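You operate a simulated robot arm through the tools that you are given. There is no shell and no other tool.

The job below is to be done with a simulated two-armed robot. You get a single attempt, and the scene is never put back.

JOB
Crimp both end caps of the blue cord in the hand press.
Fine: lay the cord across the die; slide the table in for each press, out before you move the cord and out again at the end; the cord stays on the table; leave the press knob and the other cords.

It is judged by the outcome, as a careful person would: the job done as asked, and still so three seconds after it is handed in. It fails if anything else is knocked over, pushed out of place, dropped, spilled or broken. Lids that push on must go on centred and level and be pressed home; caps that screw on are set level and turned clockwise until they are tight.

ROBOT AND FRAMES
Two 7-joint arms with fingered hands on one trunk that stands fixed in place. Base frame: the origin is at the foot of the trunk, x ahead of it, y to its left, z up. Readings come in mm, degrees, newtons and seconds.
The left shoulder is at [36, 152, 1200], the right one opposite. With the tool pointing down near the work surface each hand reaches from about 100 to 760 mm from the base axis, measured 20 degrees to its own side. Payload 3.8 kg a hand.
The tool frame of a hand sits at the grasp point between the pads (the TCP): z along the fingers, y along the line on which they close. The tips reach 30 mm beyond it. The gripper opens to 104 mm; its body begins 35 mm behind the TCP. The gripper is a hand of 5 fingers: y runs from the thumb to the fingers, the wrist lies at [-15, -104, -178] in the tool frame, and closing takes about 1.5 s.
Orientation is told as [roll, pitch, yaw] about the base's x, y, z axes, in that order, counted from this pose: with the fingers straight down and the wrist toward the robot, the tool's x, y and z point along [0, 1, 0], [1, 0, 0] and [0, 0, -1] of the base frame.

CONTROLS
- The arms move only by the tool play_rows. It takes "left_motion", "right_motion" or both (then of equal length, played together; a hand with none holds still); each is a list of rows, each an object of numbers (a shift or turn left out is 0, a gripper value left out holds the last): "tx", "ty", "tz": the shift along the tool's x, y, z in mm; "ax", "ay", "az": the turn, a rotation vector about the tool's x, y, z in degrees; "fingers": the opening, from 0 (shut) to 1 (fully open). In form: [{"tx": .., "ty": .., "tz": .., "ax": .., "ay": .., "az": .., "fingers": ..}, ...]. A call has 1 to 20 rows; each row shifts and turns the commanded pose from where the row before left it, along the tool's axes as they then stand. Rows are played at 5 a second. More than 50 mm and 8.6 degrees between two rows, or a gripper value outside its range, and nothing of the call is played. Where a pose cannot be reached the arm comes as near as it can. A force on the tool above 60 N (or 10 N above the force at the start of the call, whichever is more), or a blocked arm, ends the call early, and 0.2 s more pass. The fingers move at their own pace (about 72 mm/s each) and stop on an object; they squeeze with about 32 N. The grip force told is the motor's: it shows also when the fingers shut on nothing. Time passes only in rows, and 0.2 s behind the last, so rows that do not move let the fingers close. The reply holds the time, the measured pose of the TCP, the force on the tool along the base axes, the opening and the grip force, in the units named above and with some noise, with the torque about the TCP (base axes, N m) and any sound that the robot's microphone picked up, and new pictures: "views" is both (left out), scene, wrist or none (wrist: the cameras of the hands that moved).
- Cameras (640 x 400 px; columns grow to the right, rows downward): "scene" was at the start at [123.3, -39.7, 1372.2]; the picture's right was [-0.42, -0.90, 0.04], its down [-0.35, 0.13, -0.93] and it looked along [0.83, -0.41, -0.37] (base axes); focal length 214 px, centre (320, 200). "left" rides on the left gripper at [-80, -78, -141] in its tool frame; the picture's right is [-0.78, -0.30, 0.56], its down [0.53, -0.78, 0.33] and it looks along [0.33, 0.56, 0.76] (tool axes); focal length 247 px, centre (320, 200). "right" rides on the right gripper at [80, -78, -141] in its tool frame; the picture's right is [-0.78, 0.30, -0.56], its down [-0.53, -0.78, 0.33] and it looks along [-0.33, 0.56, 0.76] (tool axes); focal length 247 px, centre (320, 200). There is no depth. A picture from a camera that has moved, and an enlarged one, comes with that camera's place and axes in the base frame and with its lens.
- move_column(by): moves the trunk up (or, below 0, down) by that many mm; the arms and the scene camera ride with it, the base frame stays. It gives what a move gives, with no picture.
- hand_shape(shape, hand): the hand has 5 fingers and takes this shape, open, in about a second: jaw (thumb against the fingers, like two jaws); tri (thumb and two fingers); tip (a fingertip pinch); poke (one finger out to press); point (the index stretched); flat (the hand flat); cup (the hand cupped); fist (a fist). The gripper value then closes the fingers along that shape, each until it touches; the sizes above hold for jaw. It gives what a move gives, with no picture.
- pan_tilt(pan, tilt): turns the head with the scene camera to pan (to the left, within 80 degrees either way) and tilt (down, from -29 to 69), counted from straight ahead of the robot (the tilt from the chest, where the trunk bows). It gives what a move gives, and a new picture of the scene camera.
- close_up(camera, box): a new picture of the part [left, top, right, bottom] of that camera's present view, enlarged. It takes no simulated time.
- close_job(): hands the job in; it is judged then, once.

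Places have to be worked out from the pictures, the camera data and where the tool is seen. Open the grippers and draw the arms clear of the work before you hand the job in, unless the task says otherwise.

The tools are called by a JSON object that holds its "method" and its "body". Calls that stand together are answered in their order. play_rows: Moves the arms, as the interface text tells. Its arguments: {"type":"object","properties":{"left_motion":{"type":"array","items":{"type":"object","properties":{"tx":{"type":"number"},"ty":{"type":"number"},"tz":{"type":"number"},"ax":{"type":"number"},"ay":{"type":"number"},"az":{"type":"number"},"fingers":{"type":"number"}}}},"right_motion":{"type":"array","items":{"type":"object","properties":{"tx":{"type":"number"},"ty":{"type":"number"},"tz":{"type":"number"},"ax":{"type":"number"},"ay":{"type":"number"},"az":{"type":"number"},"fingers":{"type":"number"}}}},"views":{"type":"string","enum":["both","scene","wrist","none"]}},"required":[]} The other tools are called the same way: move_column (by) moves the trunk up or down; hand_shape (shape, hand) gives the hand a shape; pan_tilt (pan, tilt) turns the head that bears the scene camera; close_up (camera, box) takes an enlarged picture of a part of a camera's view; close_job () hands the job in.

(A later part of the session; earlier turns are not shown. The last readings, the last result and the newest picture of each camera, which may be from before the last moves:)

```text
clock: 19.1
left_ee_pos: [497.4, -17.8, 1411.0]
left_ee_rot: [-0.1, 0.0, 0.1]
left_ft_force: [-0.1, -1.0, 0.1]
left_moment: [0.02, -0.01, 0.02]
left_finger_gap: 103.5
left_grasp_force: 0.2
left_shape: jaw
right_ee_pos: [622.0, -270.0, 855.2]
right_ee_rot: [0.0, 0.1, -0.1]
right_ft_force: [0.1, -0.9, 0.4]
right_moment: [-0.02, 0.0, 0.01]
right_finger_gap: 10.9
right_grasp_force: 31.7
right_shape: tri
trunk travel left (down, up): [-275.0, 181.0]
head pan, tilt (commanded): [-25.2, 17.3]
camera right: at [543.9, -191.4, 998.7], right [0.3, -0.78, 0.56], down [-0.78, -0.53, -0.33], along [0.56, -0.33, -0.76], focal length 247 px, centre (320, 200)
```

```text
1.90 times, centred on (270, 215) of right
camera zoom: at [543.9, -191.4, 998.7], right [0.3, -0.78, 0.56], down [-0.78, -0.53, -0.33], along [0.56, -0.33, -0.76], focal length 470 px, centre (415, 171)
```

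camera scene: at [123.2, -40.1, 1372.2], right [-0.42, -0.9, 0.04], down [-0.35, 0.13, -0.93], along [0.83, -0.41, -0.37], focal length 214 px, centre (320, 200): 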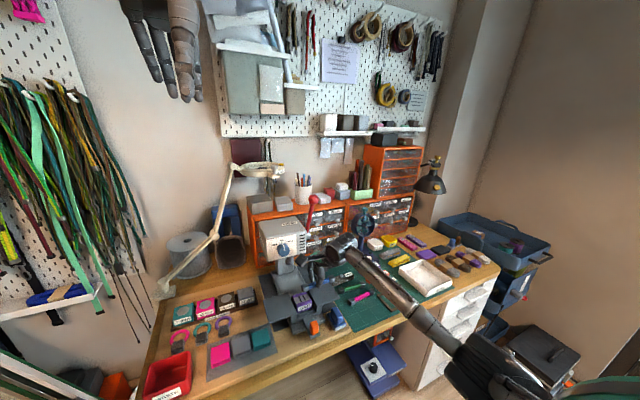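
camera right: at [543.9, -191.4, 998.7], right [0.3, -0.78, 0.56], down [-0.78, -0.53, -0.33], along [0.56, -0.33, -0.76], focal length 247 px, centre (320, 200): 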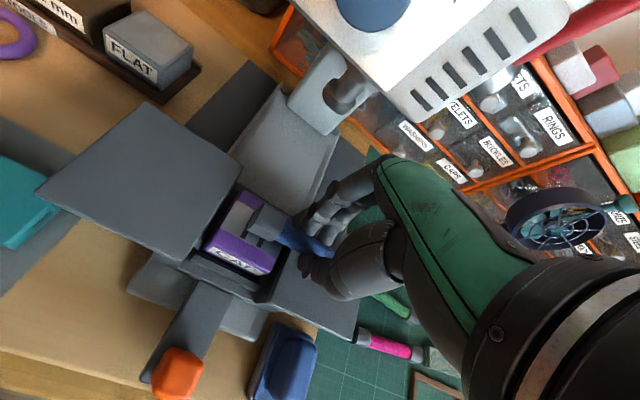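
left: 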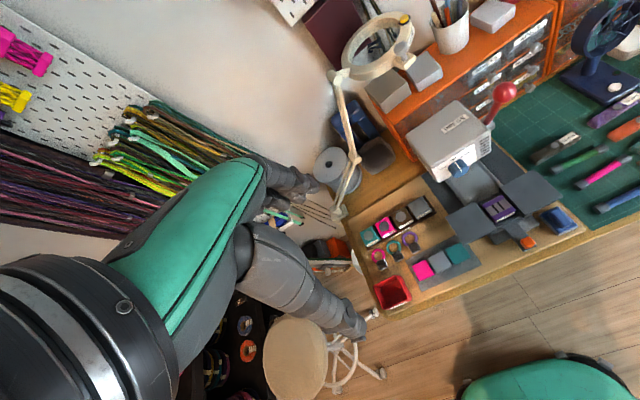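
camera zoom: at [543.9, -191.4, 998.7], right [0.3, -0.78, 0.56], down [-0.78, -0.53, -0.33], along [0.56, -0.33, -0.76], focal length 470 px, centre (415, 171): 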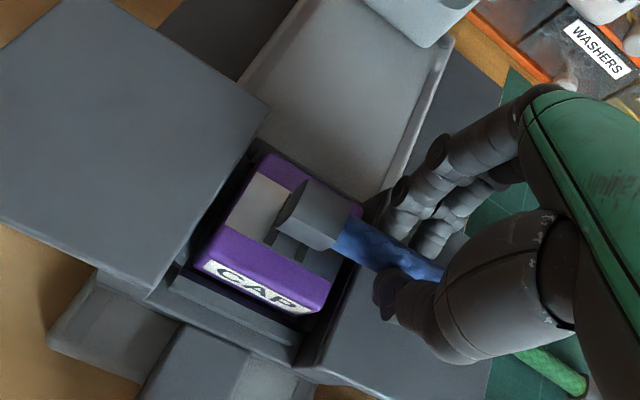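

The cap is right above the die centre. I lower in 1.5 mm steps until it makes contact.

{"method": "play_rows", "body": {"right_motion": [{"tz": 2}, {"tz": 2}, {"tz": 2}, {"tz": 2}, {"tz": 1.5}, {"tz": 1.5}, {}], "views": "none"}}

{"method": "close_up", "body": {"camera": "scene", "box": [270, 270, 340, 320]}}

{"method": "close_up", "body": {"camera": "right", "box": [180, 150, 340, 280]}}

```text
clock: 20.7
left_ee_pos: [496.0, -16.6, 1412.0]
left_ee_rot: [-0.1, 0.1, 0.0]
left_ft_force: [-0.3, -0.5, 0.0]
left_moment: [0.01, 0.02, 0.0]
left_finger_gap: 103.7
left_grasp_force: 0.0
left_shape: jaw
right_ee_pos: [622.6, -270.9, 847.3]
right_ee_rot: [0.0, -0.2, -0.1]
right_ft_force: [0.2, -0.9, 6.3]
right_moment: [0.01, -0.06, 0.04]
right_finger_gap: 10.9
right_grasp_force: 32.2
right_shape: tri
trunk travel left (down, up): [-275.0, 181.0]
head pan, tilt (commanded): [-25.2, 17.3]
```

```text
8.00 times, centred on (305, 295) of scene
camera zoom: at [122.4, -39.3, 1372.3], right [-0.42, -0.9, 0.04], down [-0.35, 0.13, -0.93], along [0.83, -0.41, -0.37], focal length 1716 px, centre (440, -560)
```

zoom: 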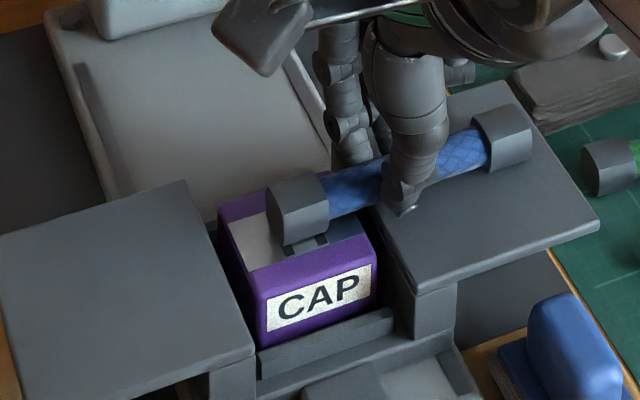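

```text
3.08 times, centred on (260, 215) of right
camera zoom: at [543.6, -191.5, 989.3], right [0.29, -0.78, 0.56], down [-0.78, -0.53, -0.33], along [0.56, -0.33, -0.76], focal length 760 px, centre (505, 154)
```

zoom: 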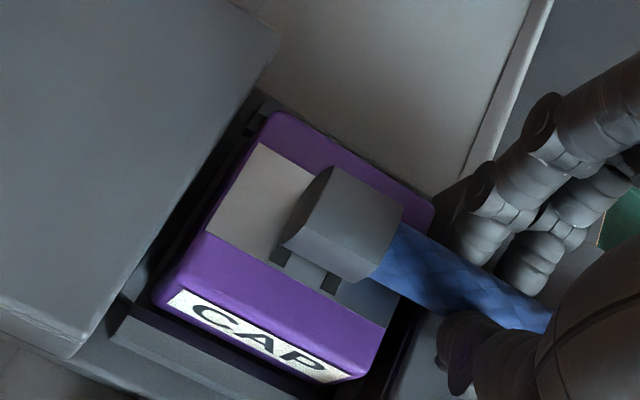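

About 6 N upward with nearly no moment about x: the cord rests on both the die and the wing. I relieve the load slightly, open the fingers, and rise to check.

{"method": "play_rows", "body": {"right_motion": [{"tz": -2}, {"fingers": 0.12}, {"fingers": 0.2}, {"fingers": 0.3}, {"fingers": 0.4}, {}, {"tz": -10}, {"tz": -20}, {"tz": -30}, {}], "views": "wrist"}}

{"method": "close_up", "body": {"camera": "scene", "box": [260, 260, 360, 330]}}

{"method": "close_up", "body": {"camera": "right", "box": [140, 110, 400, 320]}}

```text
clock: 22.9
left_ee_pos: [497.6, -16.8, 1412.9]
left_ee_rot: [-0.1, 0.0, 0.0]
left_ft_force: [0.0, -0.1, 0.3]
left_moment: [-0.02, -0.01, -0.01]
left_finger_gap: 103.6
left_grasp_force: 0.1
left_shape: jaw
right_ee_pos: [621.5, -272.0, 907.6]
right_ee_rot: [0.1, 0.1, 0.0]
right_ft_force: [0.4, -0.4, -0.8]
right_moment: [0.01, -0.02, 0.0]
right_finger_gap: 41.1
right_grasp_force: 0.1
right_shape: tri
trunk travel left (down, up): [-275.0, 181.0]
head pan, tilt (commanded): [-25.2, 17.3]
camera right: at [544.1, -191.9, 1050.1], right [0.3, -0.78, 0.56], down [-0.78, -0.53, -0.33], along [0.56, -0.33, -0.76], focal length 247 px, centre (320, 200)
```

right: 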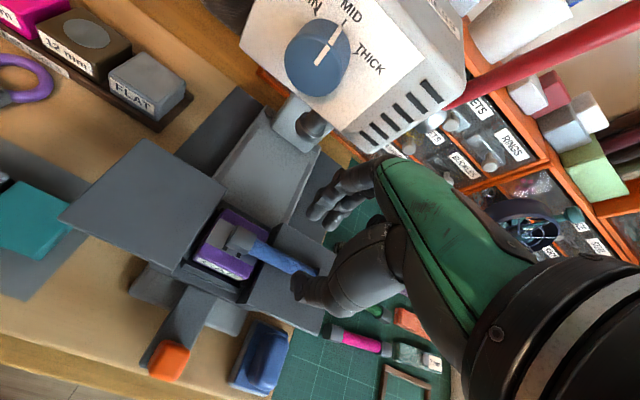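

```text
5.71 times, centred on (310, 295) of scene
camera zoom: at [123.5, -39.8, 1372.1], right [-0.42, -0.9, 0.04], down [-0.35, 0.13, -0.93], along [0.83, -0.41, -0.37], focal length 1226 px, centre (377, -343)
```

zoom: 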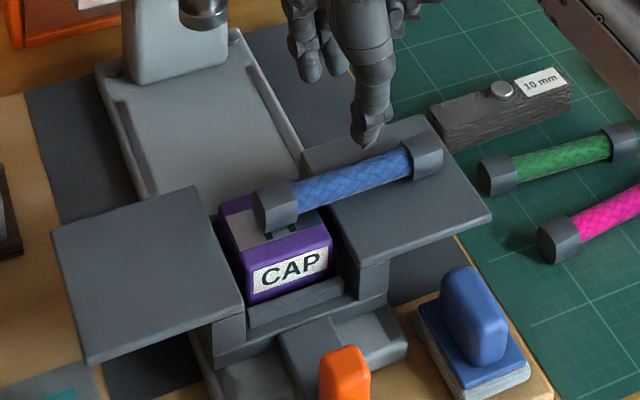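

```text
1.90 times, centred on (270, 215) of right
camera zoom: at [544.1, -191.9, 1050.1], right [0.3, -0.78, 0.56], down [-0.78, -0.53, -0.33], along [0.56, -0.33, -0.76], focal length 470 px, centre (415, 171)
```

zoom: 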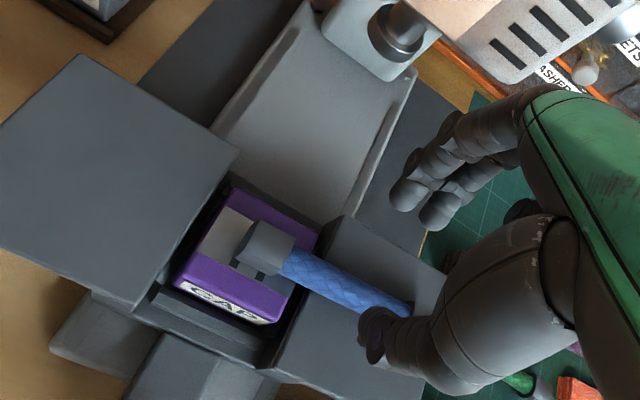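

The cord lies across the die and right wing with its left cap centred. Next I move the right hand back over the orange tab and tilt it 30° so the fingers point forward-down, which keeps the hand away from the press head when the table goes in.

{"method": "play_rows", "body": {"right_motion": [{"ty": -20, "tx": 6}, {"ty": -25, "tx": 10}, {"ty": -25, "tx": 10}, {"ty": -25, "tx": 10}, {"ty": -25, "tx": 10}, {"ax": -7.5}, {"ax": -7.5}, {"ax": -7.5}, {"ax": -7.5}, {}], "views": "both"}}

{"method": "close_up", "body": {"camera": "scene", "box": [260, 250, 370, 340]}}

{"method": "close_up", "body": {"camera": "right", "box": [140, 90, 440, 320]}}

```text
clock: 25.1
left_ee_pos: [497.7, -18.9, 1412.2]
left_ee_rot: [0.0, 0.0, -0.1]
left_ft_force: [0.6, -0.3, 0.4]
left_moment: [-0.02, -0.02, -0.04]
left_finger_gap: 103.7
left_grasp_force: 0.0
left_shape: jaw
right_ee_pos: [501.7, -225.3, 907.6]
right_ee_rot: [0.0, -30.1, 0.0]
right_ft_force: [0.4, 0.3, 0.6]
right_moment: [-0.03, -0.02, -0.04]
right_finger_gap: 41.4
right_grasp_force: 0.1
right_shape: tri
trunk travel left (down, up): [-275.0, 181.0]
head pan, tilt (commanded): [-25.2, 17.3]
camera scene: at [123.6, -39.7, 1372.1], right [-0.42, -0.9, 0.04], down [-0.35, 0.13, -0.93], along [0.83, -0.41, -0.37], focal length 214 px, centre (320, 200)
camera right: at [364.2, -146.0, 991.9], right [-0.02, -0.78, 0.63], down [-0.51, -0.53, -0.68], along [0.86, -0.33, -0.38], focal length 247 px, centre (320, 200)
```

scene: 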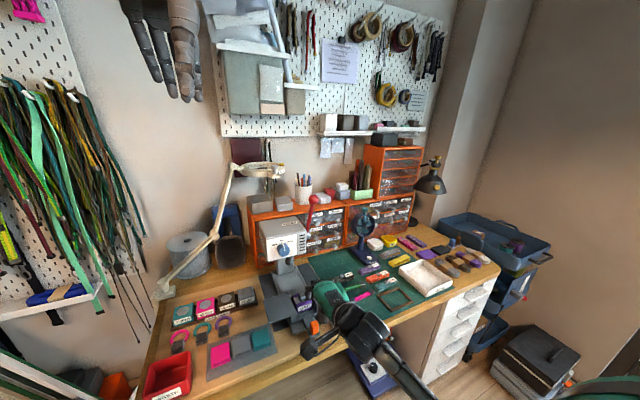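
right: 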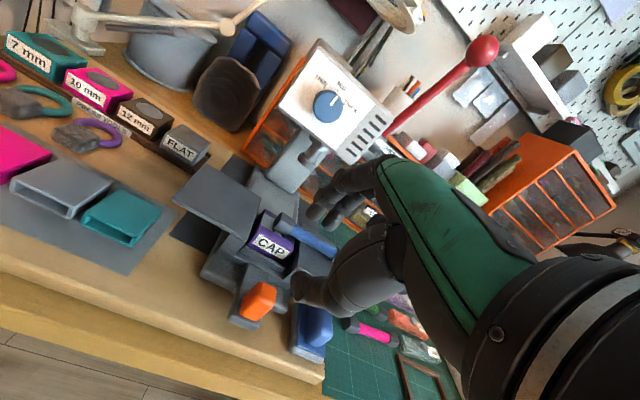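

```text
4.44 times, centred on (315, 295) of scene
camera zoom: at [123.6, -39.7, 1372.1], right [-0.42, -0.9, 0.04], down [-0.35, 0.13, -0.93], along [0.83, -0.41, -0.37], focal length 953 px, centre (342, -222)
```

zoom: 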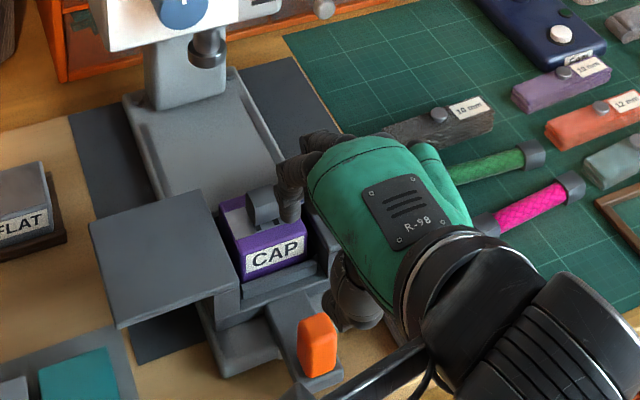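

```text
1.74 times, centred on (290, 205) of right
camera zoom: at [364.2, -146.0, 991.9], right [-0.02, -0.78, 0.63], down [-0.51, -0.53, -0.68], along [0.86, -0.33, -0.38], focal length 430 px, centre (372, 191)
```

zoom: 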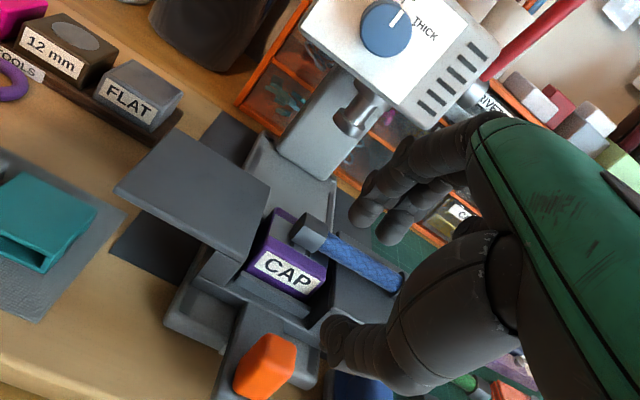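

The view gives the tab top near (521,-229,808), head bottom near z≈915 and the dial around (695,-197,957). A 15° tilt suits better for hooking the tab, so I turn back 15° and come down to just above it.

{"method": "play_rows", "body": {"right_motion": [{"ax": 7.5}, {"ax": 7.5}, {"tz": 16, "ty": -1.8}, {"tz": 16, "ty": -1.8}, {"tz": 16, "ty": -1.8}, {"tz": 14, "ty": -1.6}, {}], "views": "wrist"}}

{"method": "close_up", "body": {"camera": "scene", "box": [270, 270, 360, 340]}}

{"method": "close_up", "body": {"camera": "right", "box": [200, 150, 400, 330]}}

```text
clock: 26.7
left_ee_pos: [497.0, -17.6, 1411.8]
left_ee_rot: [0.0, 0.0, -0.1]
left_ft_force: [-0.5, 0.4, 0.1]
left_moment: [0.01, 0.04, 0.0]
left_finger_gap: 103.6
left_grasp_force: 0.1
left_shape: jaw
right_ee_pos: [511.1, -225.5, 846.1]
right_ee_rot: [0.1, -14.9, 0.0]
right_ft_force: [-0.8, -0.6, -0.5]
right_moment: [0.01, 0.0, 0.01]
right_finger_gap: 41.2
right_grasp_force: 0.1
right_shape: tri
trunk travel left (down, up): [-275.0, 181.0]
head pan, tilt (commanded): [-25.2, 17.3]
camera right: at [399.6, -145.7, 963.8], right [0.14, -0.78, 0.61], down [-0.66, -0.54, -0.52], along [0.73, -0.33, -0.59], focal length 247 px, centre (320, 200)
```

right: 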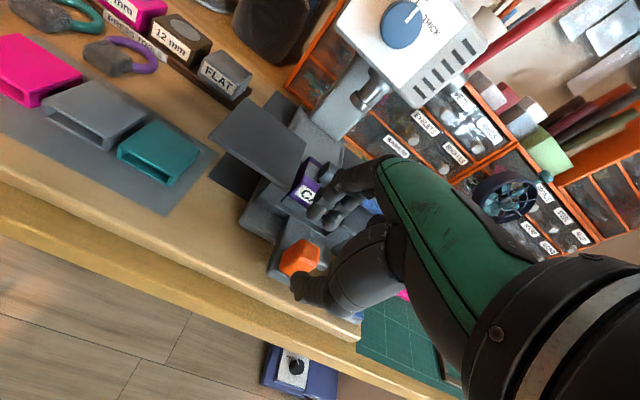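

```text
5.71 times, centred on (315, 305) of scene
camera zoom: at [123.3, -39.7, 1372.2], right [-0.42, -0.9, 0.04], down [-0.35, 0.13, -0.93], along [0.83, -0.41, -0.37], focal length 1226 px, centre (349, -400)
```

zoom: 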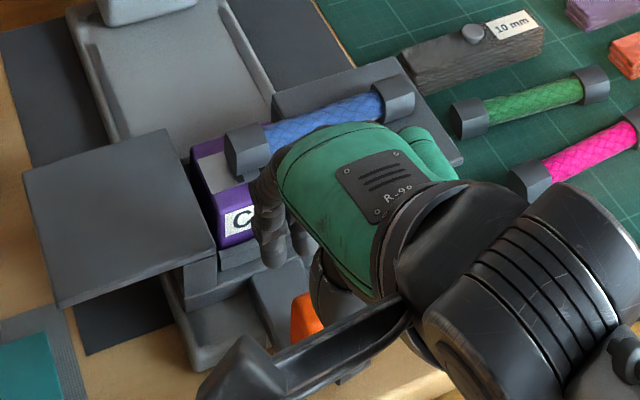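

```text
2.22 times, centred on (300, 240) of right
camera zoom: at [399.6, -145.7, 963.8], right [0.14, -0.78, 0.61], down [-0.66, -0.54, -0.52], along [0.73, -0.33, -0.59], focal length 549 px, centre (364, 111)
```

zoom: 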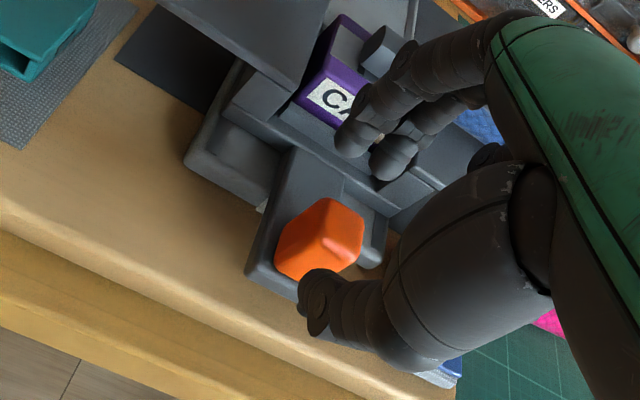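

The fingers line up with the slot between the tab and the table's front block. I lower the last ~28 mm in small steps.

{"method": "play_rows", "body": {"right_motion": [{"tz": 5, "ty": -0.5}, {"tz": 5, "ty": -0.5}, {"tz": 5, "ty": -0.5}, {"tz": 4, "ty": -0.5}, {"tz": 4, "ty": -0.5}, {"tz": 3, "ty": -0.3}, {}], "views": "wrist"}}

{"method": "close_up", "body": {"camera": "right", "box": [200, 150, 400, 330]}}

{"method": "close_up", "body": {"camera": "scene", "box": [270, 270, 360, 340]}}

```text
clock: 28.3
left_ee_pos: [497.3, -17.0, 1411.4]
left_ee_rot: [0.0, 0.0, 0.0]
left_ft_force: [-0.1, 0.0, 0.6]
left_moment: [-0.01, 0.01, -0.01]
left_finger_gap: 103.5
left_grasp_force: 0.1
left_shape: jaw
right_ee_pos: [515.7, -224.1, 820.9]
right_ee_rot: [0.0, -15.0, 0.0]
right_ft_force: [-0.2, 0.4, 0.4]
right_moment: [-0.03, 0.0, 0.02]
right_finger_gap: 41.4
right_grasp_force: 0.0
right_shape: tri
trunk travel left (down, up): [-275.0, 181.0]
head pan, tilt (commanded): [-25.2, 17.3]
camera right: at [403.3, -145.6, 937.4], right [0.14, -0.78, 0.61], down [-0.66, -0.53, -0.52], along [0.73, -0.33, -0.59], focal length 247 px, centre (320, 200)
```

right: 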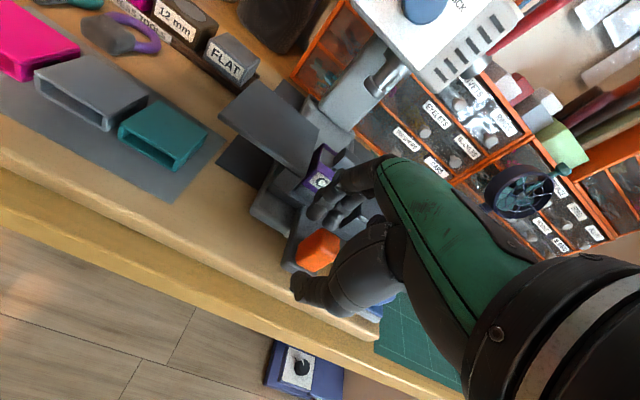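

```text
2.22 times, centred on (300, 240) of right
camera zoom: at [403.3, -145.6, 937.4], right [0.14, -0.78, 0.61], down [-0.66, -0.53, -0.52], along [0.73, -0.33, -0.59], focal length 549 px, centre (364, 111)
```

zoom: 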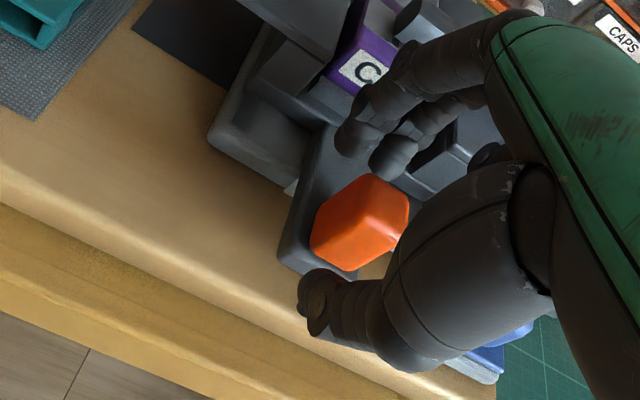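

```text
5.71 times, centred on (315, 305) of scene
camera zoom: at [123.3, -39.7, 1372.2], right [-0.42, -0.9, 0.04], down [-0.35, 0.13, -0.93], along [0.83, -0.41, -0.37], focal length 1226 px, centre (349, -400)
```

zoom: 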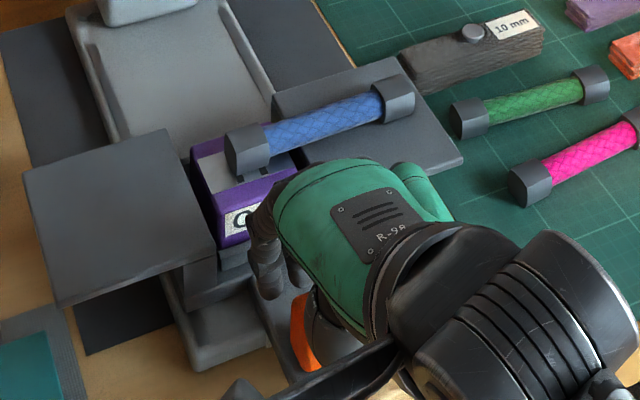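

Triangulating the tab again puts its back-top edge at x≈537 and its centre at y≈-233. I shift 6 mm to the right, go 5 mm lower and close softly on it.

{"method": "play_rows", "body": {"right_motion": [{"tx": -3, "ty": 1}, {"tx": -3, "ty": 1}, {"tz": 2.5}, {"tz": 2.5}, {}, {"fingers": 0.3}, {"fingers": 0.2}, {"fingers": 0.1}, {"fingers": 0.05}, {}, {}], "views": "wrist"}}

{"method": "close_up", "body": {"camera": "right", "box": [200, 150, 400, 330]}}

{"method": "close_up", "body": {"camera": "scene", "box": [270, 270, 360, 340]}}

```text
clock: 30.7
left_ee_pos: [497.9, -16.8, 1411.6]
left_ee_rot: [0.0, 0.1, 0.1]
left_ft_force: [0.5, 0.0, -0.1]
left_moment: [-0.03, 0.02, -0.01]
left_finger_gap: 103.3
left_grasp_force: 0.0
left_shape: jaw
right_ee_pos: [519.2, -231.5, 815.6]
right_ee_rot: [0.0, -14.8, 0.0]
right_ft_force: [-2.1, -0.7, -3.2]
right_moment: [0.06, 0.23, 0.02]
right_finger_gap: 15.3
right_grasp_force: 32.0
right_shape: tri
trunk travel left (down, up): [-275.0, 181.0]
head pan, tilt (commanded): [-25.2, 17.3]
camera right: at [407.0, -151.8, 932.8], right [0.14, -0.78, 0.61], down [-0.67, -0.53, -0.52], along [0.73, -0.33, -0.59], focal length 247 px, centre (320, 200)
```

right: 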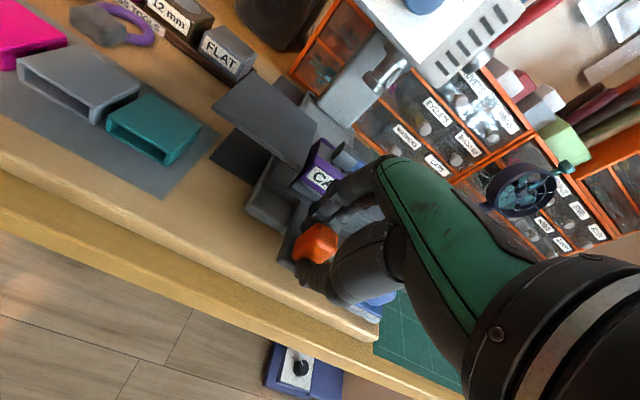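

```text
2.22 times, centred on (300, 240) of right
camera zoom: at [407.0, -151.8, 932.8], right [0.14, -0.78, 0.61], down [-0.67, -0.53, -0.52], along [0.73, -0.33, -0.59], focal length 549 px, centre (364, 111)
```

zoom: 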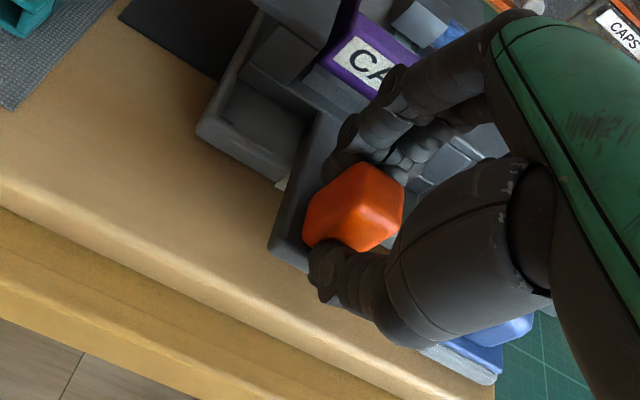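

```text
5.71 times, centred on (315, 305) of scene
camera zoom: at [123.4, -39.7, 1372.1], right [-0.42, -0.9, 0.04], down [-0.35, 0.13, -0.93], along [0.83, -0.41, -0.37], focal length 1226 px, centre (349, -400)
```

zoom: 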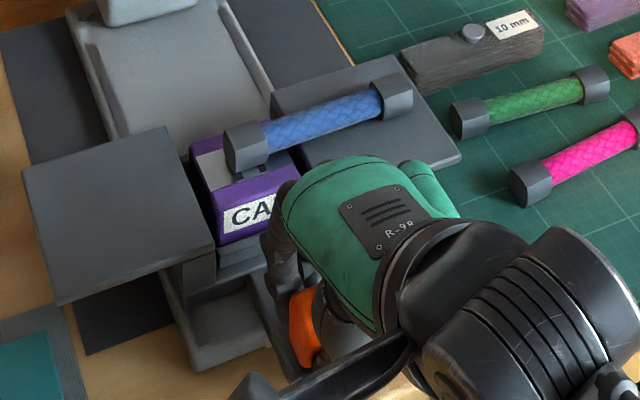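

The tab is gripped firmly (gap 15 mm) and the table hasn't moved. I push straight in along +x at a gentle pace, 60 mm first.

{"method": "play_rows", "body": {"right_motion": [{"ty": 1.93, "tz": 0.52}, {"ty": 3.86, "tz": 1.04}, {"ty": 5.8, "tz": 1.55}, {"ty": 5.8, "tz": 1.55}, {"ty": 5.8, "tz": 1.55}, {"ty": 5.8, "tz": 1.55}, {"ty": 5.8, "tz": 1.55}, {"ty": 5.8, "tz": 1.55}, {"ty": 5.8, "tz": 1.55}, {"ty": 5.8, "tz": 1.55}, {"ty": 3.86, "tz": 1.04}, {"ty": 1.93, "tz": 0.52}, {}], "views": "both"}}

{"method": "close_up", "body": {"camera": "scene", "box": [250, 230, 350, 330]}}

{"method": "close_up", "body": {"camera": "right", "box": [200, 80, 440, 280]}}

```text
clock: 33.5
left_ee_pos: [496.4, -17.8, 1412.0]
left_ee_rot: [0.0, 0.0, 0.0]
left_ft_force: [0.1, 0.1, 0.3]
left_moment: [0.0, 0.03, 0.01]
left_finger_gap: 103.7
left_grasp_force: 0.0
left_shape: jaw
right_ee_pos: [578.6, -231.1, 814.8]
right_ee_rot: [-0.1, -15.0, -0.1]
right_ft_force: [-2.2, -0.6, -2.3]
right_moment: [0.02, 0.21, 0.01]
right_finger_gap: 15.2
right_grasp_force: 31.9
right_shape: tri
trunk travel left (down, up): [-275.0, 181.0]
head pan, tilt (commanded): [-25.2, 17.3]
camera scene: at [123.4, -39.7, 1372.1], right [-0.42, -0.9, 0.04], down [-0.35, 0.13, -0.93], along [0.83, -0.41, -0.37], focal length 214 px, centre (320, 200)
camera right: at [466.4, -151.7, 932.7], right [0.14, -0.78, 0.61], down [-0.66, -0.53, -0.52], along [0.73, -0.33, -0.59], focal length 247 px, centre (320, 200)
```

scene: 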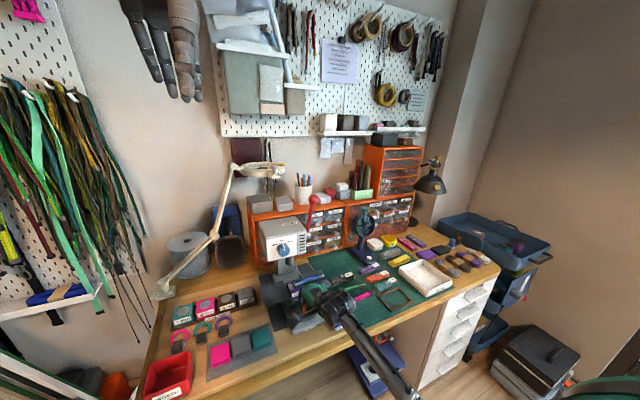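
right: 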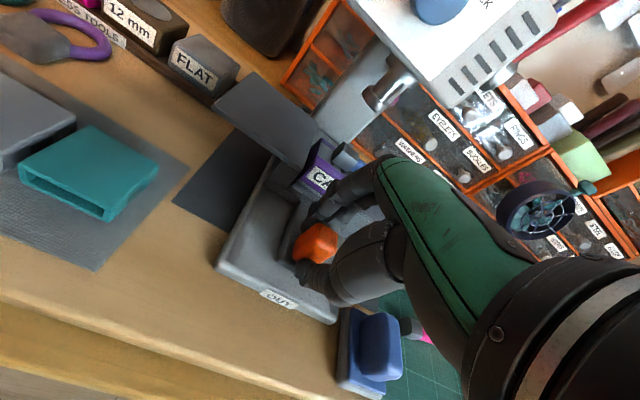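

```text
4.00 times, centred on (300, 280) of scene
camera zoom: at [123.4, -39.7, 1372.1], right [-0.42, -0.9, 0.04], down [-0.35, 0.13, -0.93], along [0.83, -0.41, -0.37], focal length 858 px, centre (400, -120)
```

zoom: 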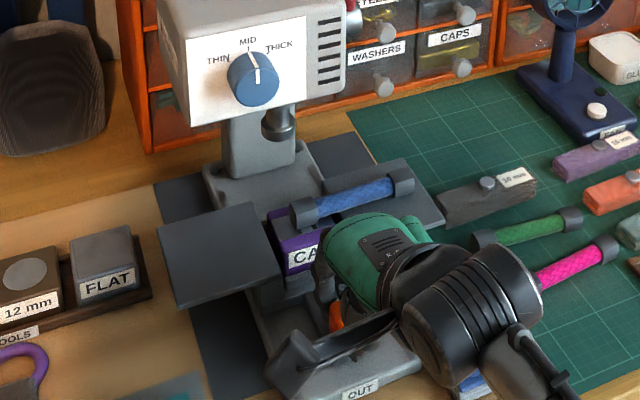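

```text
2.00 times, centred on (320, 180) of right
camera zoom: at [466.4, -151.7, 932.7], right [0.14, -0.78, 0.61], down [-0.66, -0.53, -0.52], along [0.73, -0.33, -0.59], focal length 494 px, centre (320, 240)
```

zoom: 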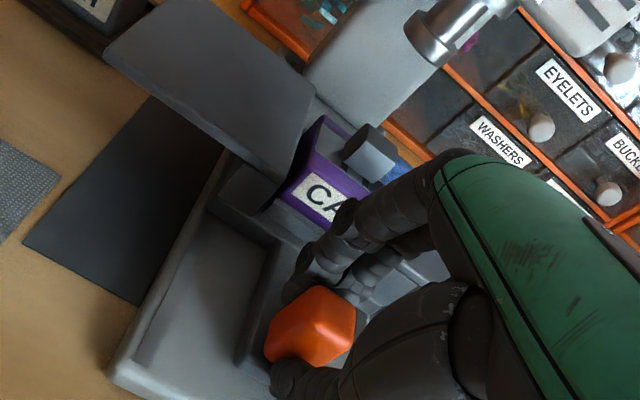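

The table slides easily and the cord has stayed in place. I push in another 50 mm.

{"method": "play_rows", "body": {"right_motion": [{"ty": 1.93, "tz": 0.52}, {"ty": 3.86, "tz": 1.04}, {"ty": 5.8, "tz": 1.55}, {"ty": 5.8, "tz": 1.55}, {"ty": 5.8, "tz": 1.55}, {"ty": 5.8, "tz": 1.55}, {"ty": 5.8, "tz": 1.55}, {"ty": 5.8, "tz": 1.55}, {"ty": 5.8, "tz": 1.55}, {"ty": 1.93, "tz": 0.52}, {}], "views": "wrist"}}

{"method": "close_up", "body": {"camera": "scene", "box": [250, 230, 350, 330]}}

{"method": "close_up", "body": {"camera": "right", "box": [200, 80, 440, 280]}}

```text
clock: 35.9
left_ee_pos: [495.9, -19.1, 1412.1]
left_ee_rot: [0.0, 0.0, 0.0]
left_ft_force: [0.1, -0.7, -0.5]
left_moment: [0.0, -0.04, -0.03]
left_finger_gap: 103.7
left_grasp_force: 0.1
left_shape: jaw
right_ee_pos: [630.4, -231.2, 815.5]
right_ee_rot: [0.0, -15.1, 0.0]
right_ft_force: [-1.6, -2.0, -1.6]
right_moment: [-0.01, 0.22, -0.08]
right_finger_gap: 15.3
right_grasp_force: 32.0
right_shape: tri
trunk travel left (down, up): [-275.0, 181.0]
head pan, tilt (commanded): [-25.2, 17.3]
camera right: at [517.0, -151.6, 932.7], right [0.14, -0.78, 0.61], down [-0.66, -0.53, -0.52], along [0.73, -0.33, -0.59], focal length 247 px, centre (320, 200)
```

right: 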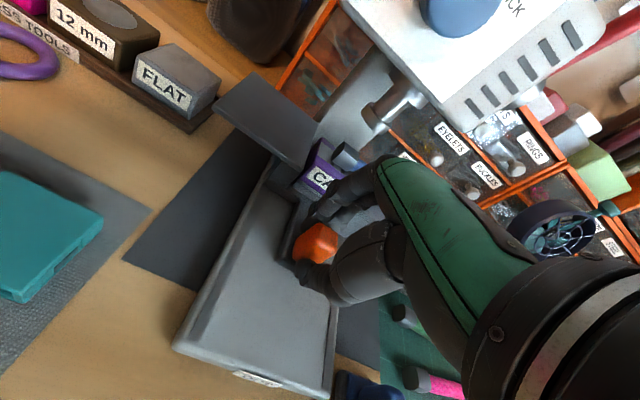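

```text
4.00 times, centred on (300, 280) of scene
camera zoom: at [123.4, -39.9, 1372.1], right [-0.42, -0.9, 0.04], down [-0.35, 0.13, -0.93], along [0.83, -0.41, -0.37], focal length 858 px, centre (400, -120)
```

zoom: 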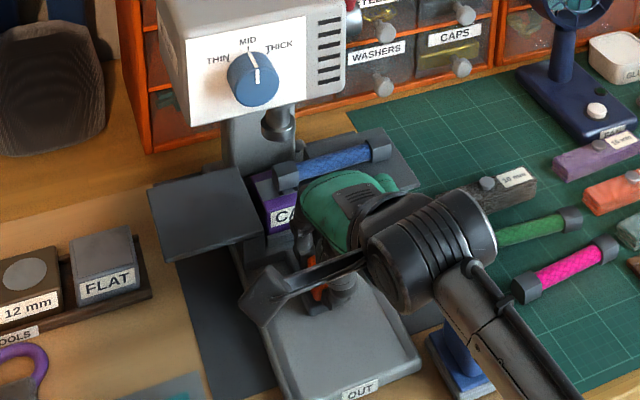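

```text
2.00 times, centred on (320, 180) of right
camera zoom: at [517.0, -151.6, 932.7], right [0.14, -0.78, 0.61], down [-0.66, -0.53, -0.52], along [0.73, -0.33, -0.59], focal length 494 px, centre (320, 240)
```

zoom: 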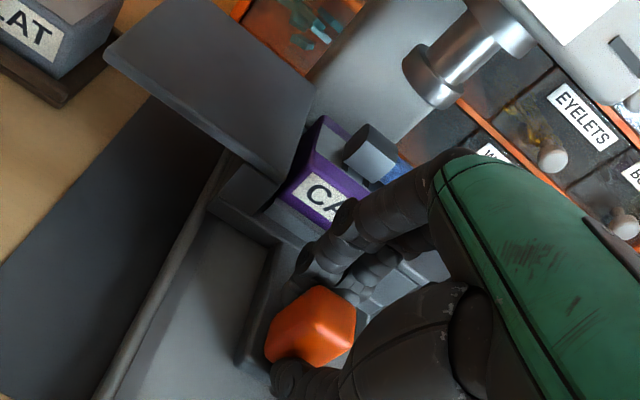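

At +111 mm everything is clear: the ram's foot is ~15 mm above the cap and the hand is well below the head. I continue in slower steps to find the in-stop.

{"method": "play_rows", "body": {"right_motion": [{"ty": 1.93, "tz": 0.52}, {"ty": 3.86, "tz": 1.04}, {"ty": 3.86, "tz": 1.04}, {"ty": 3.86, "tz": 1.04}, {"ty": 3.86, "tz": 1.04}, {"ty": 2.9, "tz": 0.78}, {"ty": 1.93, "tz": 0.52}, {}], "views": "wrist"}}

{"method": "close_up", "body": {"camera": "scene", "box": [250, 230, 350, 330]}}

{"method": "close_up", "body": {"camera": "right", "box": [200, 80, 440, 280]}}

```text
clock: 37.7
left_ee_pos: [494.6, -18.0, 1412.9]
left_ee_rot: [0.0, -0.2, -0.1]
left_ft_force: [1.4, 0.2, 0.3]
left_moment: [-0.01, 0.04, 0.03]
left_finger_gap: 103.6
left_grasp_force: 0.1
left_shape: jaw
right_ee_pos: [649.3, -230.2, 814.5]
right_ee_rot: [0.1, -14.9, 0.0]
right_ft_force: [-19.1, 2.2, 0.3]
right_moment: [0.04, 0.76, 0.01]
right_finger_gap: 15.5
right_grasp_force: 31.6
right_shape: tri
trunk travel left (down, up): [-275.0, 181.0]
head pan, tilt (commanded): [-25.2, 17.3]
camera right: at [537.9, -151.5, 933.2], right [0.14, -0.78, 0.61], down [-0.67, -0.53, -0.52], along [0.73, -0.33, -0.59], focal length 247 px, centre (320, 200)
```

right: 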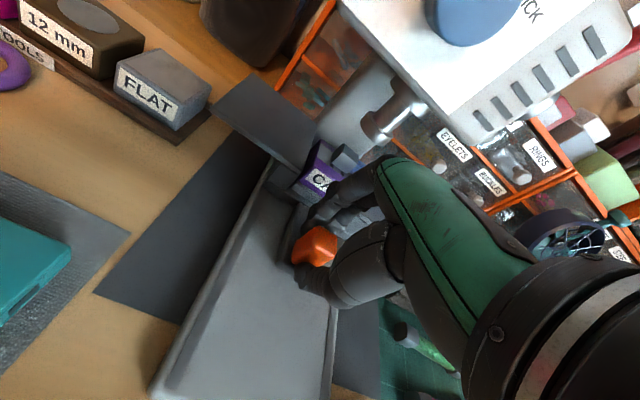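

```text
4.00 times, centred on (300, 280) of scene
camera zoom: at [120.2, -39.5, 1372.4], right [-0.42, -0.9, 0.04], down [-0.35, 0.13, -0.93], along [0.83, -0.41, -0.37], focal length 858 px, centre (400, -120)
```

zoom: 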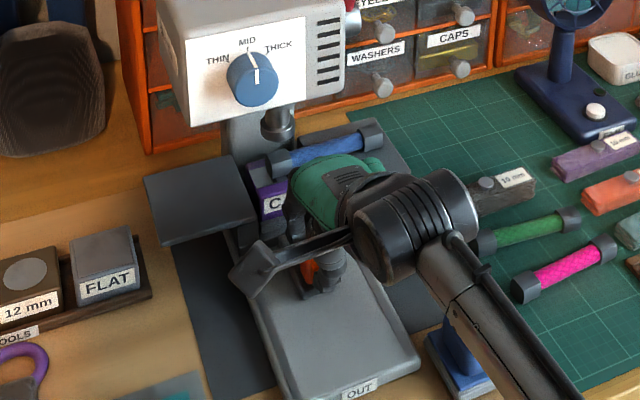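

```text
2.00 times, centred on (320, 180) of right
camera zoom: at [537.9, -151.5, 933.2], right [0.14, -0.78, 0.61], down [-0.67, -0.53, -0.52], along [0.73, -0.33, -0.59], focal length 494 px, centre (320, 240)
```

zoom: 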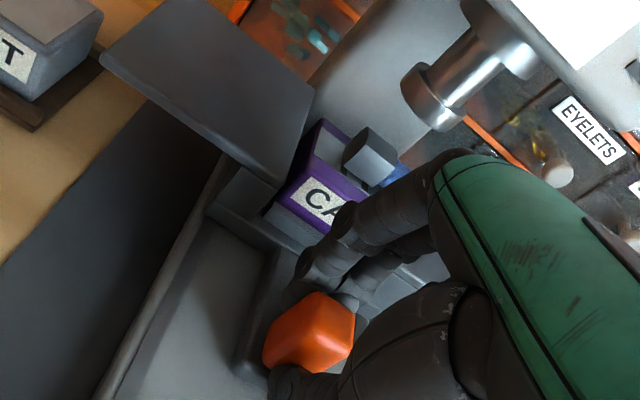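

The table has met its in-stop (19 N at 130 mm of travel), with the die now directly under the ram at about x≈749.5. I open the fingers, lift off the tab and back the hand away.

{"method": "play_rows", "body": {"right_motion": [{"ty": -2, "tz": -0.5}, {"fingers": 0.15}, {"fingers": 0.25}, {"fingers": 0.38}, {}, {}, {"tz": -10}, {"tz": -12}, {"tz": -12}, {"ty": -20, "tz": -10}, {"ty": -25, "tz": -10}, {"ty": -25, "tz": -10}, {"ty": -25, "tz": -10}, {}], "views": "both"}}

{"method": "close_up", "body": {"camera": "scene", "box": [250, 210, 370, 320]}}

{"method": "close_up", "body": {"camera": "right", "box": [200, 0, 500, 240]}}

```text
clock: 40.7
left_ee_pos: [497.5, -16.9, 1412.3]
left_ee_rot: [0.0, 0.0, 0.0]
left_ft_force: [0.7, -0.1, -0.4]
left_moment: [0.02, 0.01, 0.02]
left_finger_gap: 103.6
left_grasp_force: 0.0
left_shape: jaw
right_ee_pos: [538.7, -232.2, 862.1]
right_ee_rot: [0.0, -14.9, -0.1]
right_ft_force: [-0.2, 0.9, -0.2]
right_moment: [0.03, 0.03, -0.06]
right_finger_gap: 39.2
right_grasp_force: 0.0
right_shape: tri
trunk travel left (down, up): [-275.0, 181.0]
head pan, tilt (commanded): [-25.2, 17.3]
camera scene: at [123.8, -39.6, 1372.1], right [-0.42, -0.9, 0.04], down [-0.35, 0.13, -0.93], along [0.83, -0.41, -0.37], focal length 214 px, centre (320, 200)
camera right: at [427.4, -152.6, 979.9], right [0.14, -0.78, 0.61], down [-0.67, -0.53, -0.52], along [0.73, -0.33, -0.59], focal length 247 px, centre (320, 200)
```

scene: 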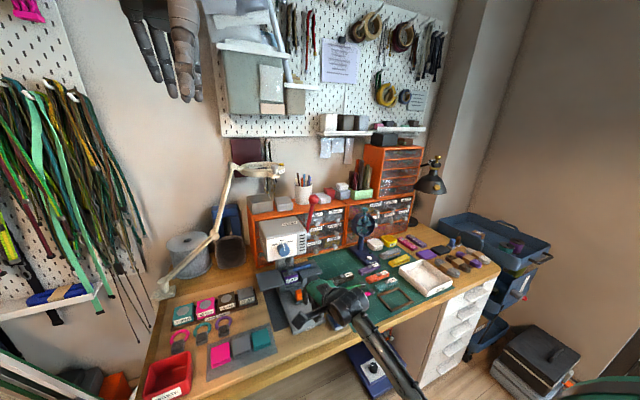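
right: 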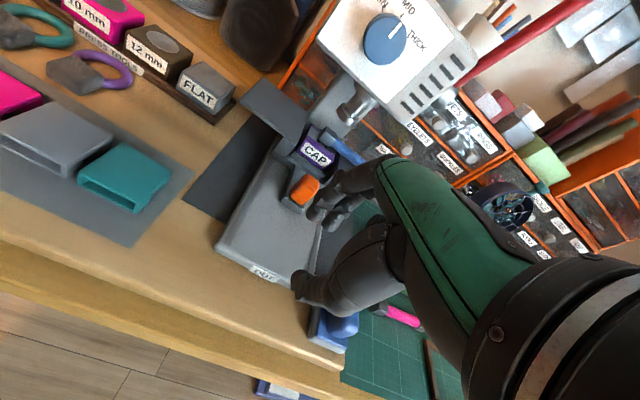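

```text
3.64 times, centred on (310, 265) of scene
camera zoom: at [123.8, -39.6, 1372.1], right [-0.42, -0.9, 0.04], down [-0.35, 0.13, -0.93], along [0.83, -0.41, -0.37], focal length 780 px, centre (356, -36)
```

zoom: 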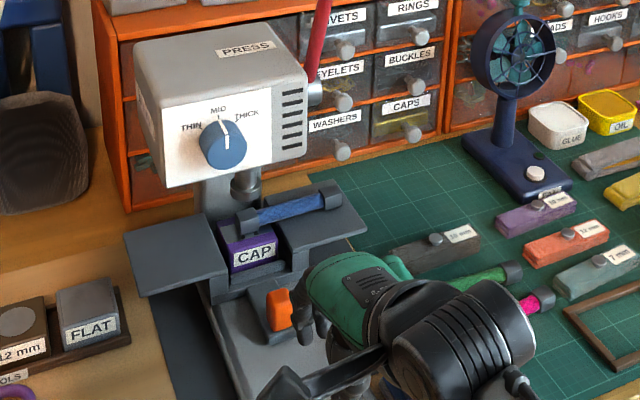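

```text
1.67 times, centred on (350, 120) of right
camera zoom: at [427.4, -152.6, 979.9], right [0.14, -0.78, 0.61], down [-0.67, -0.53, -0.52], along [0.73, -0.33, -0.59], focal length 412 px, centre (270, 333)
```

zoom: 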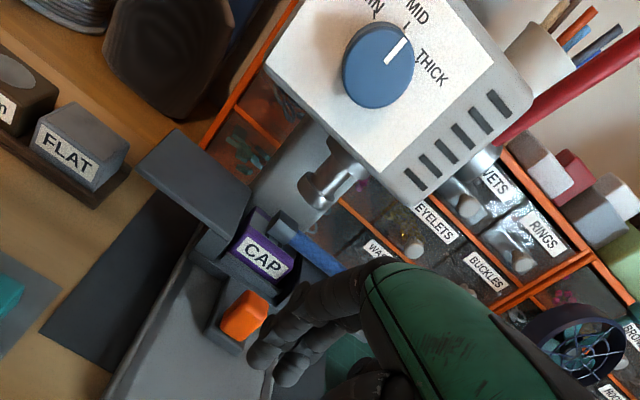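

The table stays in with the cap beneath the ram. Now I look at the lever and its red ball more closely.

{"method": "close_up", "body": {"camera": "scene", "box": [260, 170, 360, 270]}}

{"method": "close_up", "body": {"camera": "left", "box": [390, 60, 550, 200]}}

```text
4.00 times, centred on (310, 220) of scene
camera zoom: at [123.8, -39.6, 1372.1], right [-0.42, -0.9, 0.04], down [-0.35, 0.13, -0.93], along [0.83, -0.41, -0.37], focal length 858 px, centre (360, 120)
```

zoom: 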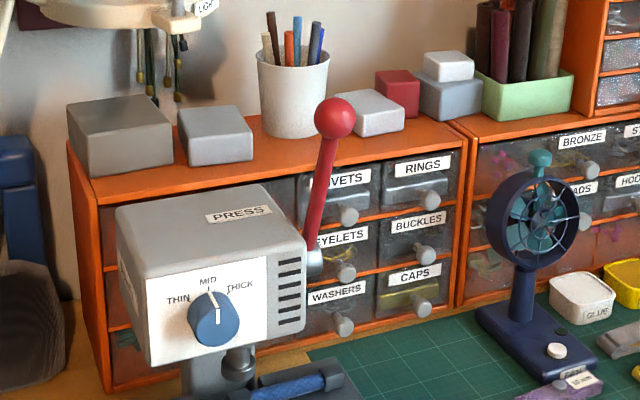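

```text
2.86 times, centred on (470, 130) of left
camera zoom: at [418.9, -98.0, 1551.8], right [-0.3, -0.78, -0.56], down [-0.78, 0.53, -0.33], along [0.56, 0.33, -0.76], focal length 706 px, centre (-109, 400)
```

zoom: 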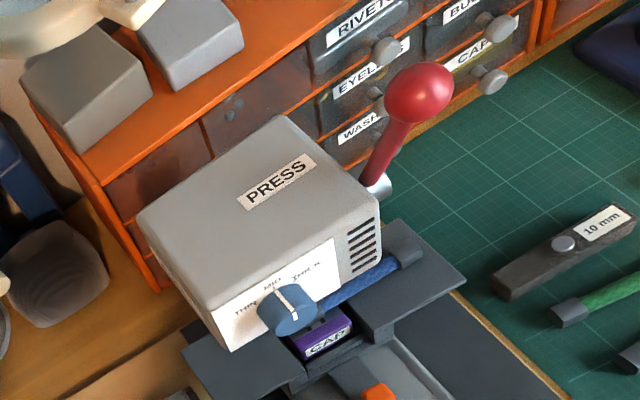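

Ball centre is about (700,-301,1120) and hub about (753,-309,956), so the lever (≈172 mm) swings in the x–z plane toward the robot. I level the hand, move it up and right, and roll it so the fingers point left, ready to take the ball from the side.

{"method": "play_rows", "body": {"right_motion": [{"ax": 7.5}, {"ax": 7.5}, {"tz": -37, "tx": -28}, {"tz": -37, "tx": -28}, {"tz": -37, "tx": -28}, {"tz": -37, "tx": -28}, {"tz": -37, "tx": -28}, {"tz": -37, "tx": -28}, {"tz": -37, "tx": -28}, {"ay": 8.18}, {"ay": 8.18}, {"ay": 8.18}, {"ay": 8.18}, {"ay": 8.18}, {"ay": 8.18}, {"ay": 8.18}, {"ay": 8.18}, {"ay": 8.18}, {"ay": 8.18}], "views": "both"}}

```text
clock: 44.7
left_ee_pos: [496.4, -17.7, 1411.3]
left_ee_rot: [0.0, 0.0, 0.0]
left_ft_force: [0.1, 0.3, 0.3]
left_moment: [0.0, -0.02, -0.01]
left_finger_gap: 103.5
left_grasp_force: 0.1
left_shape: jaw
right_ee_pos: [539.3, -428.0, 1121.7]
right_ee_rot: [81.9, 0.0, 0.0]
right_ft_force: [0.5, 0.5, 0.3]
right_moment: [0.02, 0.01, -0.02]
right_finger_gap: 39.3
right_grasp_force: 0.0
right_shape: tri
trunk travel left (down, up): [-275.0, 181.0]
head pan, tilt (commanded): [-25.2, 17.3]
camera scene: at [123.6, -39.8, 1372.1], right [-0.42, -0.9, 0.04], down [-0.35, 0.13, -0.93], along [0.83, -0.41, -0.37], focal length 214 px, centre (320, 200)
camera right: at [460.9, -556.4, 1221.5], right [0.3, -0.66, -0.69], down [-0.78, 0.25, -0.58], along [0.56, 0.71, -0.44], focal length 247 px, centre (320, 200)
```

scene: 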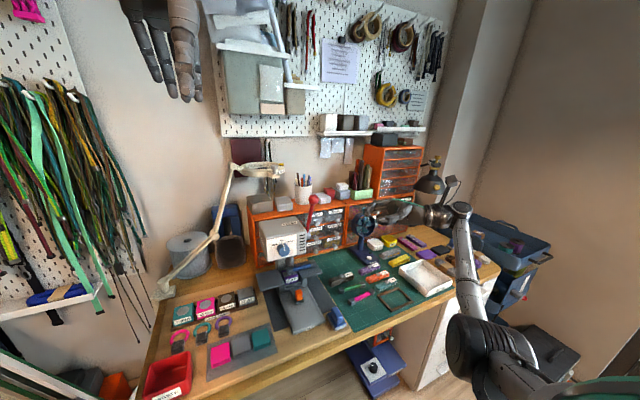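
right: 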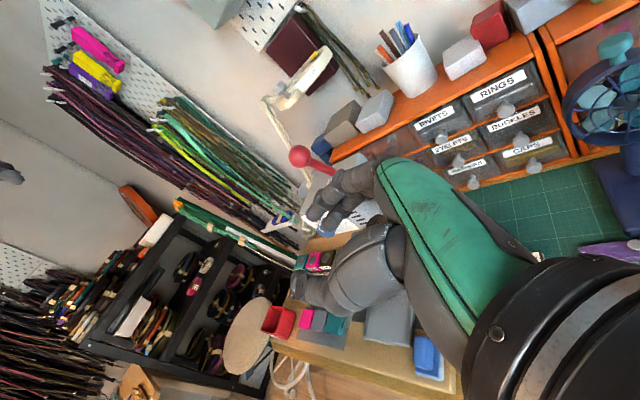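

The roll works. I complete it to 90°, open the fork to ~73 mm and move to the right of the ball at (700,-352,1125).

{"method": "play_rows", "body": {"right_motion": [{"ay": 8.1, "fingers": 0.7}, {"ty": 40, "tx": 1}, {"ty": 40, "tx": 1}, {"ty": 40, "tx": 1}, {"ty": 41, "tx": 0}, {"tz": 38}, {"tz": 38}, {}], "views": "both"}}

{"method": "close_up", "body": {"camera": "scene", "box": [260, 160, 400, 270]}}

{"method": "close_up", "body": {"camera": "left", "box": [390, 40, 590, 200]}}

```text
clock: 46.5
left_ee_pos: [496.4, -20.0, 1412.3]
left_ee_rot: [0.0, 0.0, -0.1]
left_ft_force: [0.4, 0.2, 0.0]
left_moment: [0.02, 0.01, 0.03]
left_finger_gap: 103.3
left_grasp_force: 0.0
left_shape: jaw
right_ee_pos: [628.9, -340.2, 1123.8]
right_ee_rot: [90.0, 0.1, -0.1]
right_ft_force: [0.0, 0.6, 0.2]
right_moment: [0.0, 0.02, -0.03]
right_finger_gap: 72.8
right_grasp_force: 0.0
right_shape: tri
right hand out of reach, approached as far as the arm can: row 4, 5
trunk travel left (down, up): [-275.0, 181.0]
head pan, tilt (commanded): [-25.2, 17.3]
camera scene: at [123.2, -40.5, 1372.2], right [-0.42, -0.9, 0.04], down [-0.35, 0.13, -0.93], along [0.83, -0.41, -0.37], focal length 214 px, centre (320, 200)
camera right: at [551.1, -482.0, 1204.3], right [0.29, -0.56, -0.78], down [-0.78, 0.33, -0.53], along [0.56, 0.76, -0.34], focal length 247 px, centre (320, 200)
```

scene: 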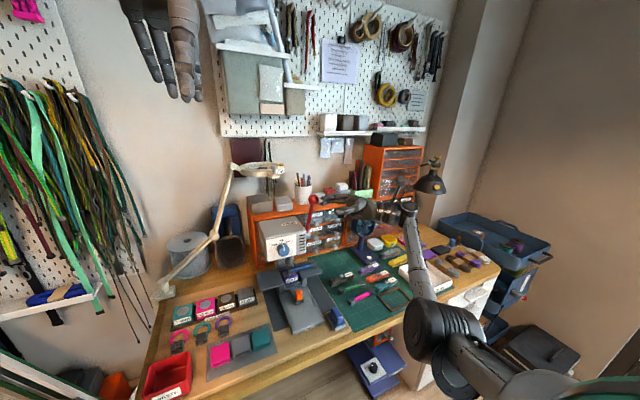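
right: 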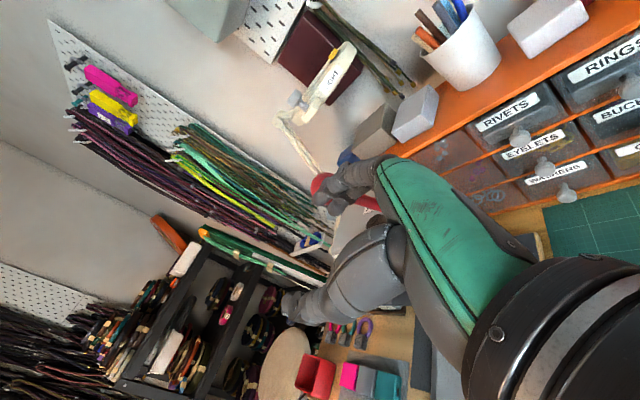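

```text
3.64 times, centred on (330, 215) of scene
camera zoom: at [123.2, -40.5, 1372.2], right [-0.42, -0.9, 0.04], down [-0.35, 0.13, -0.93], along [0.83, -0.41, -0.37], focal length 780 px, centre (284, 146)
```

zoom: 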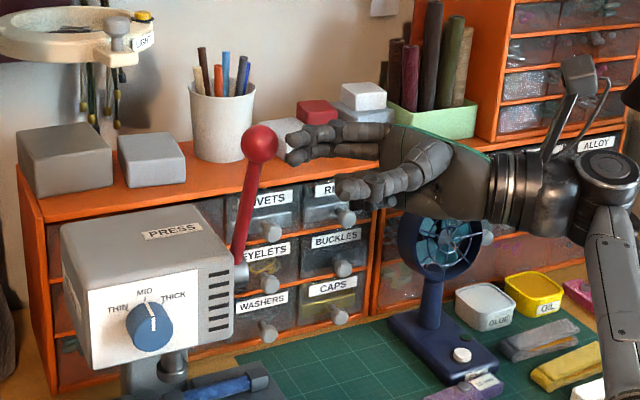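

```text
2.50 times, centred on (490, 120) of left
camera zoom: at [418.3, -99.1, 1552.0], right [-0.3, -0.78, -0.56], down [-0.78, 0.53, -0.33], along [0.56, 0.33, -0.76], focal length 617 px, centre (-105, 400)
```

zoom: 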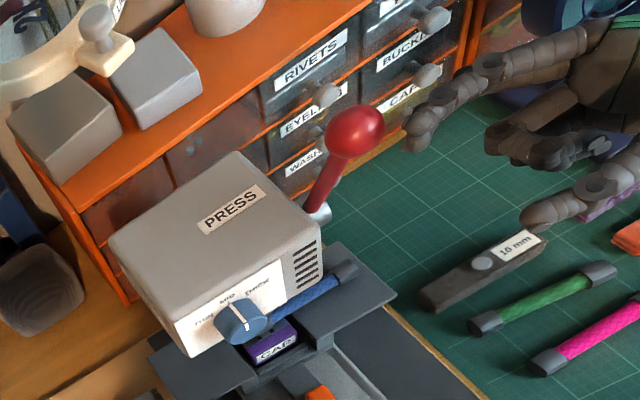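

The arm cannot reach the ball sideways (it stopped at x≈629). A better way is gripping the ball from above with the hand tilted along the lever and rotating the hand with it, which brings the wrist closer; I back out and unroll first.

{"method": "play_rows", "body": {"right_motion": [{"tz": -38}, {"tz": -38}, {"ty": -40}, {"ty": -40}, {"ty": -40}, {"ty": -20}, {"ay": -8.2}, {"ay": -8.2}, {"ay": -8.2}, {"ay": -8.2}, {"ay": -8.2}, {"ay": -8.2}, {"ay": -8.2}, {"ay": -8.2}, {"ay": -8.2}, {"ay": -8.2}, {"ay": -8.0}, {}], "views": "none"}}

```text
clock: 50.3
left_ee_pos: [497.2, -17.9, 1411.0]
left_ee_rot: [0.0, 0.0, 0.0]
left_ft_force: [-0.3, -0.1, 0.0]
left_moment: [-0.02, 0.04, -0.02]
left_finger_gap: 103.6
left_grasp_force: 0.1
left_shape: jaw
right_ee_pos: [490.8, -416.3, 1123.4]
right_ee_rot: [-0.1, 0.0, 0.0]
right_ft_force: [0.6, 0.3, -0.1]
right_moment: [0.0, 0.03, 0.02]
right_finger_gap: 72.5
right_grasp_force: 0.1
right_shape: tri
trunk travel left (down, up): [-275.0, 181.0]
head pan, tilt (commanded): [-25.2, 17.3]
```

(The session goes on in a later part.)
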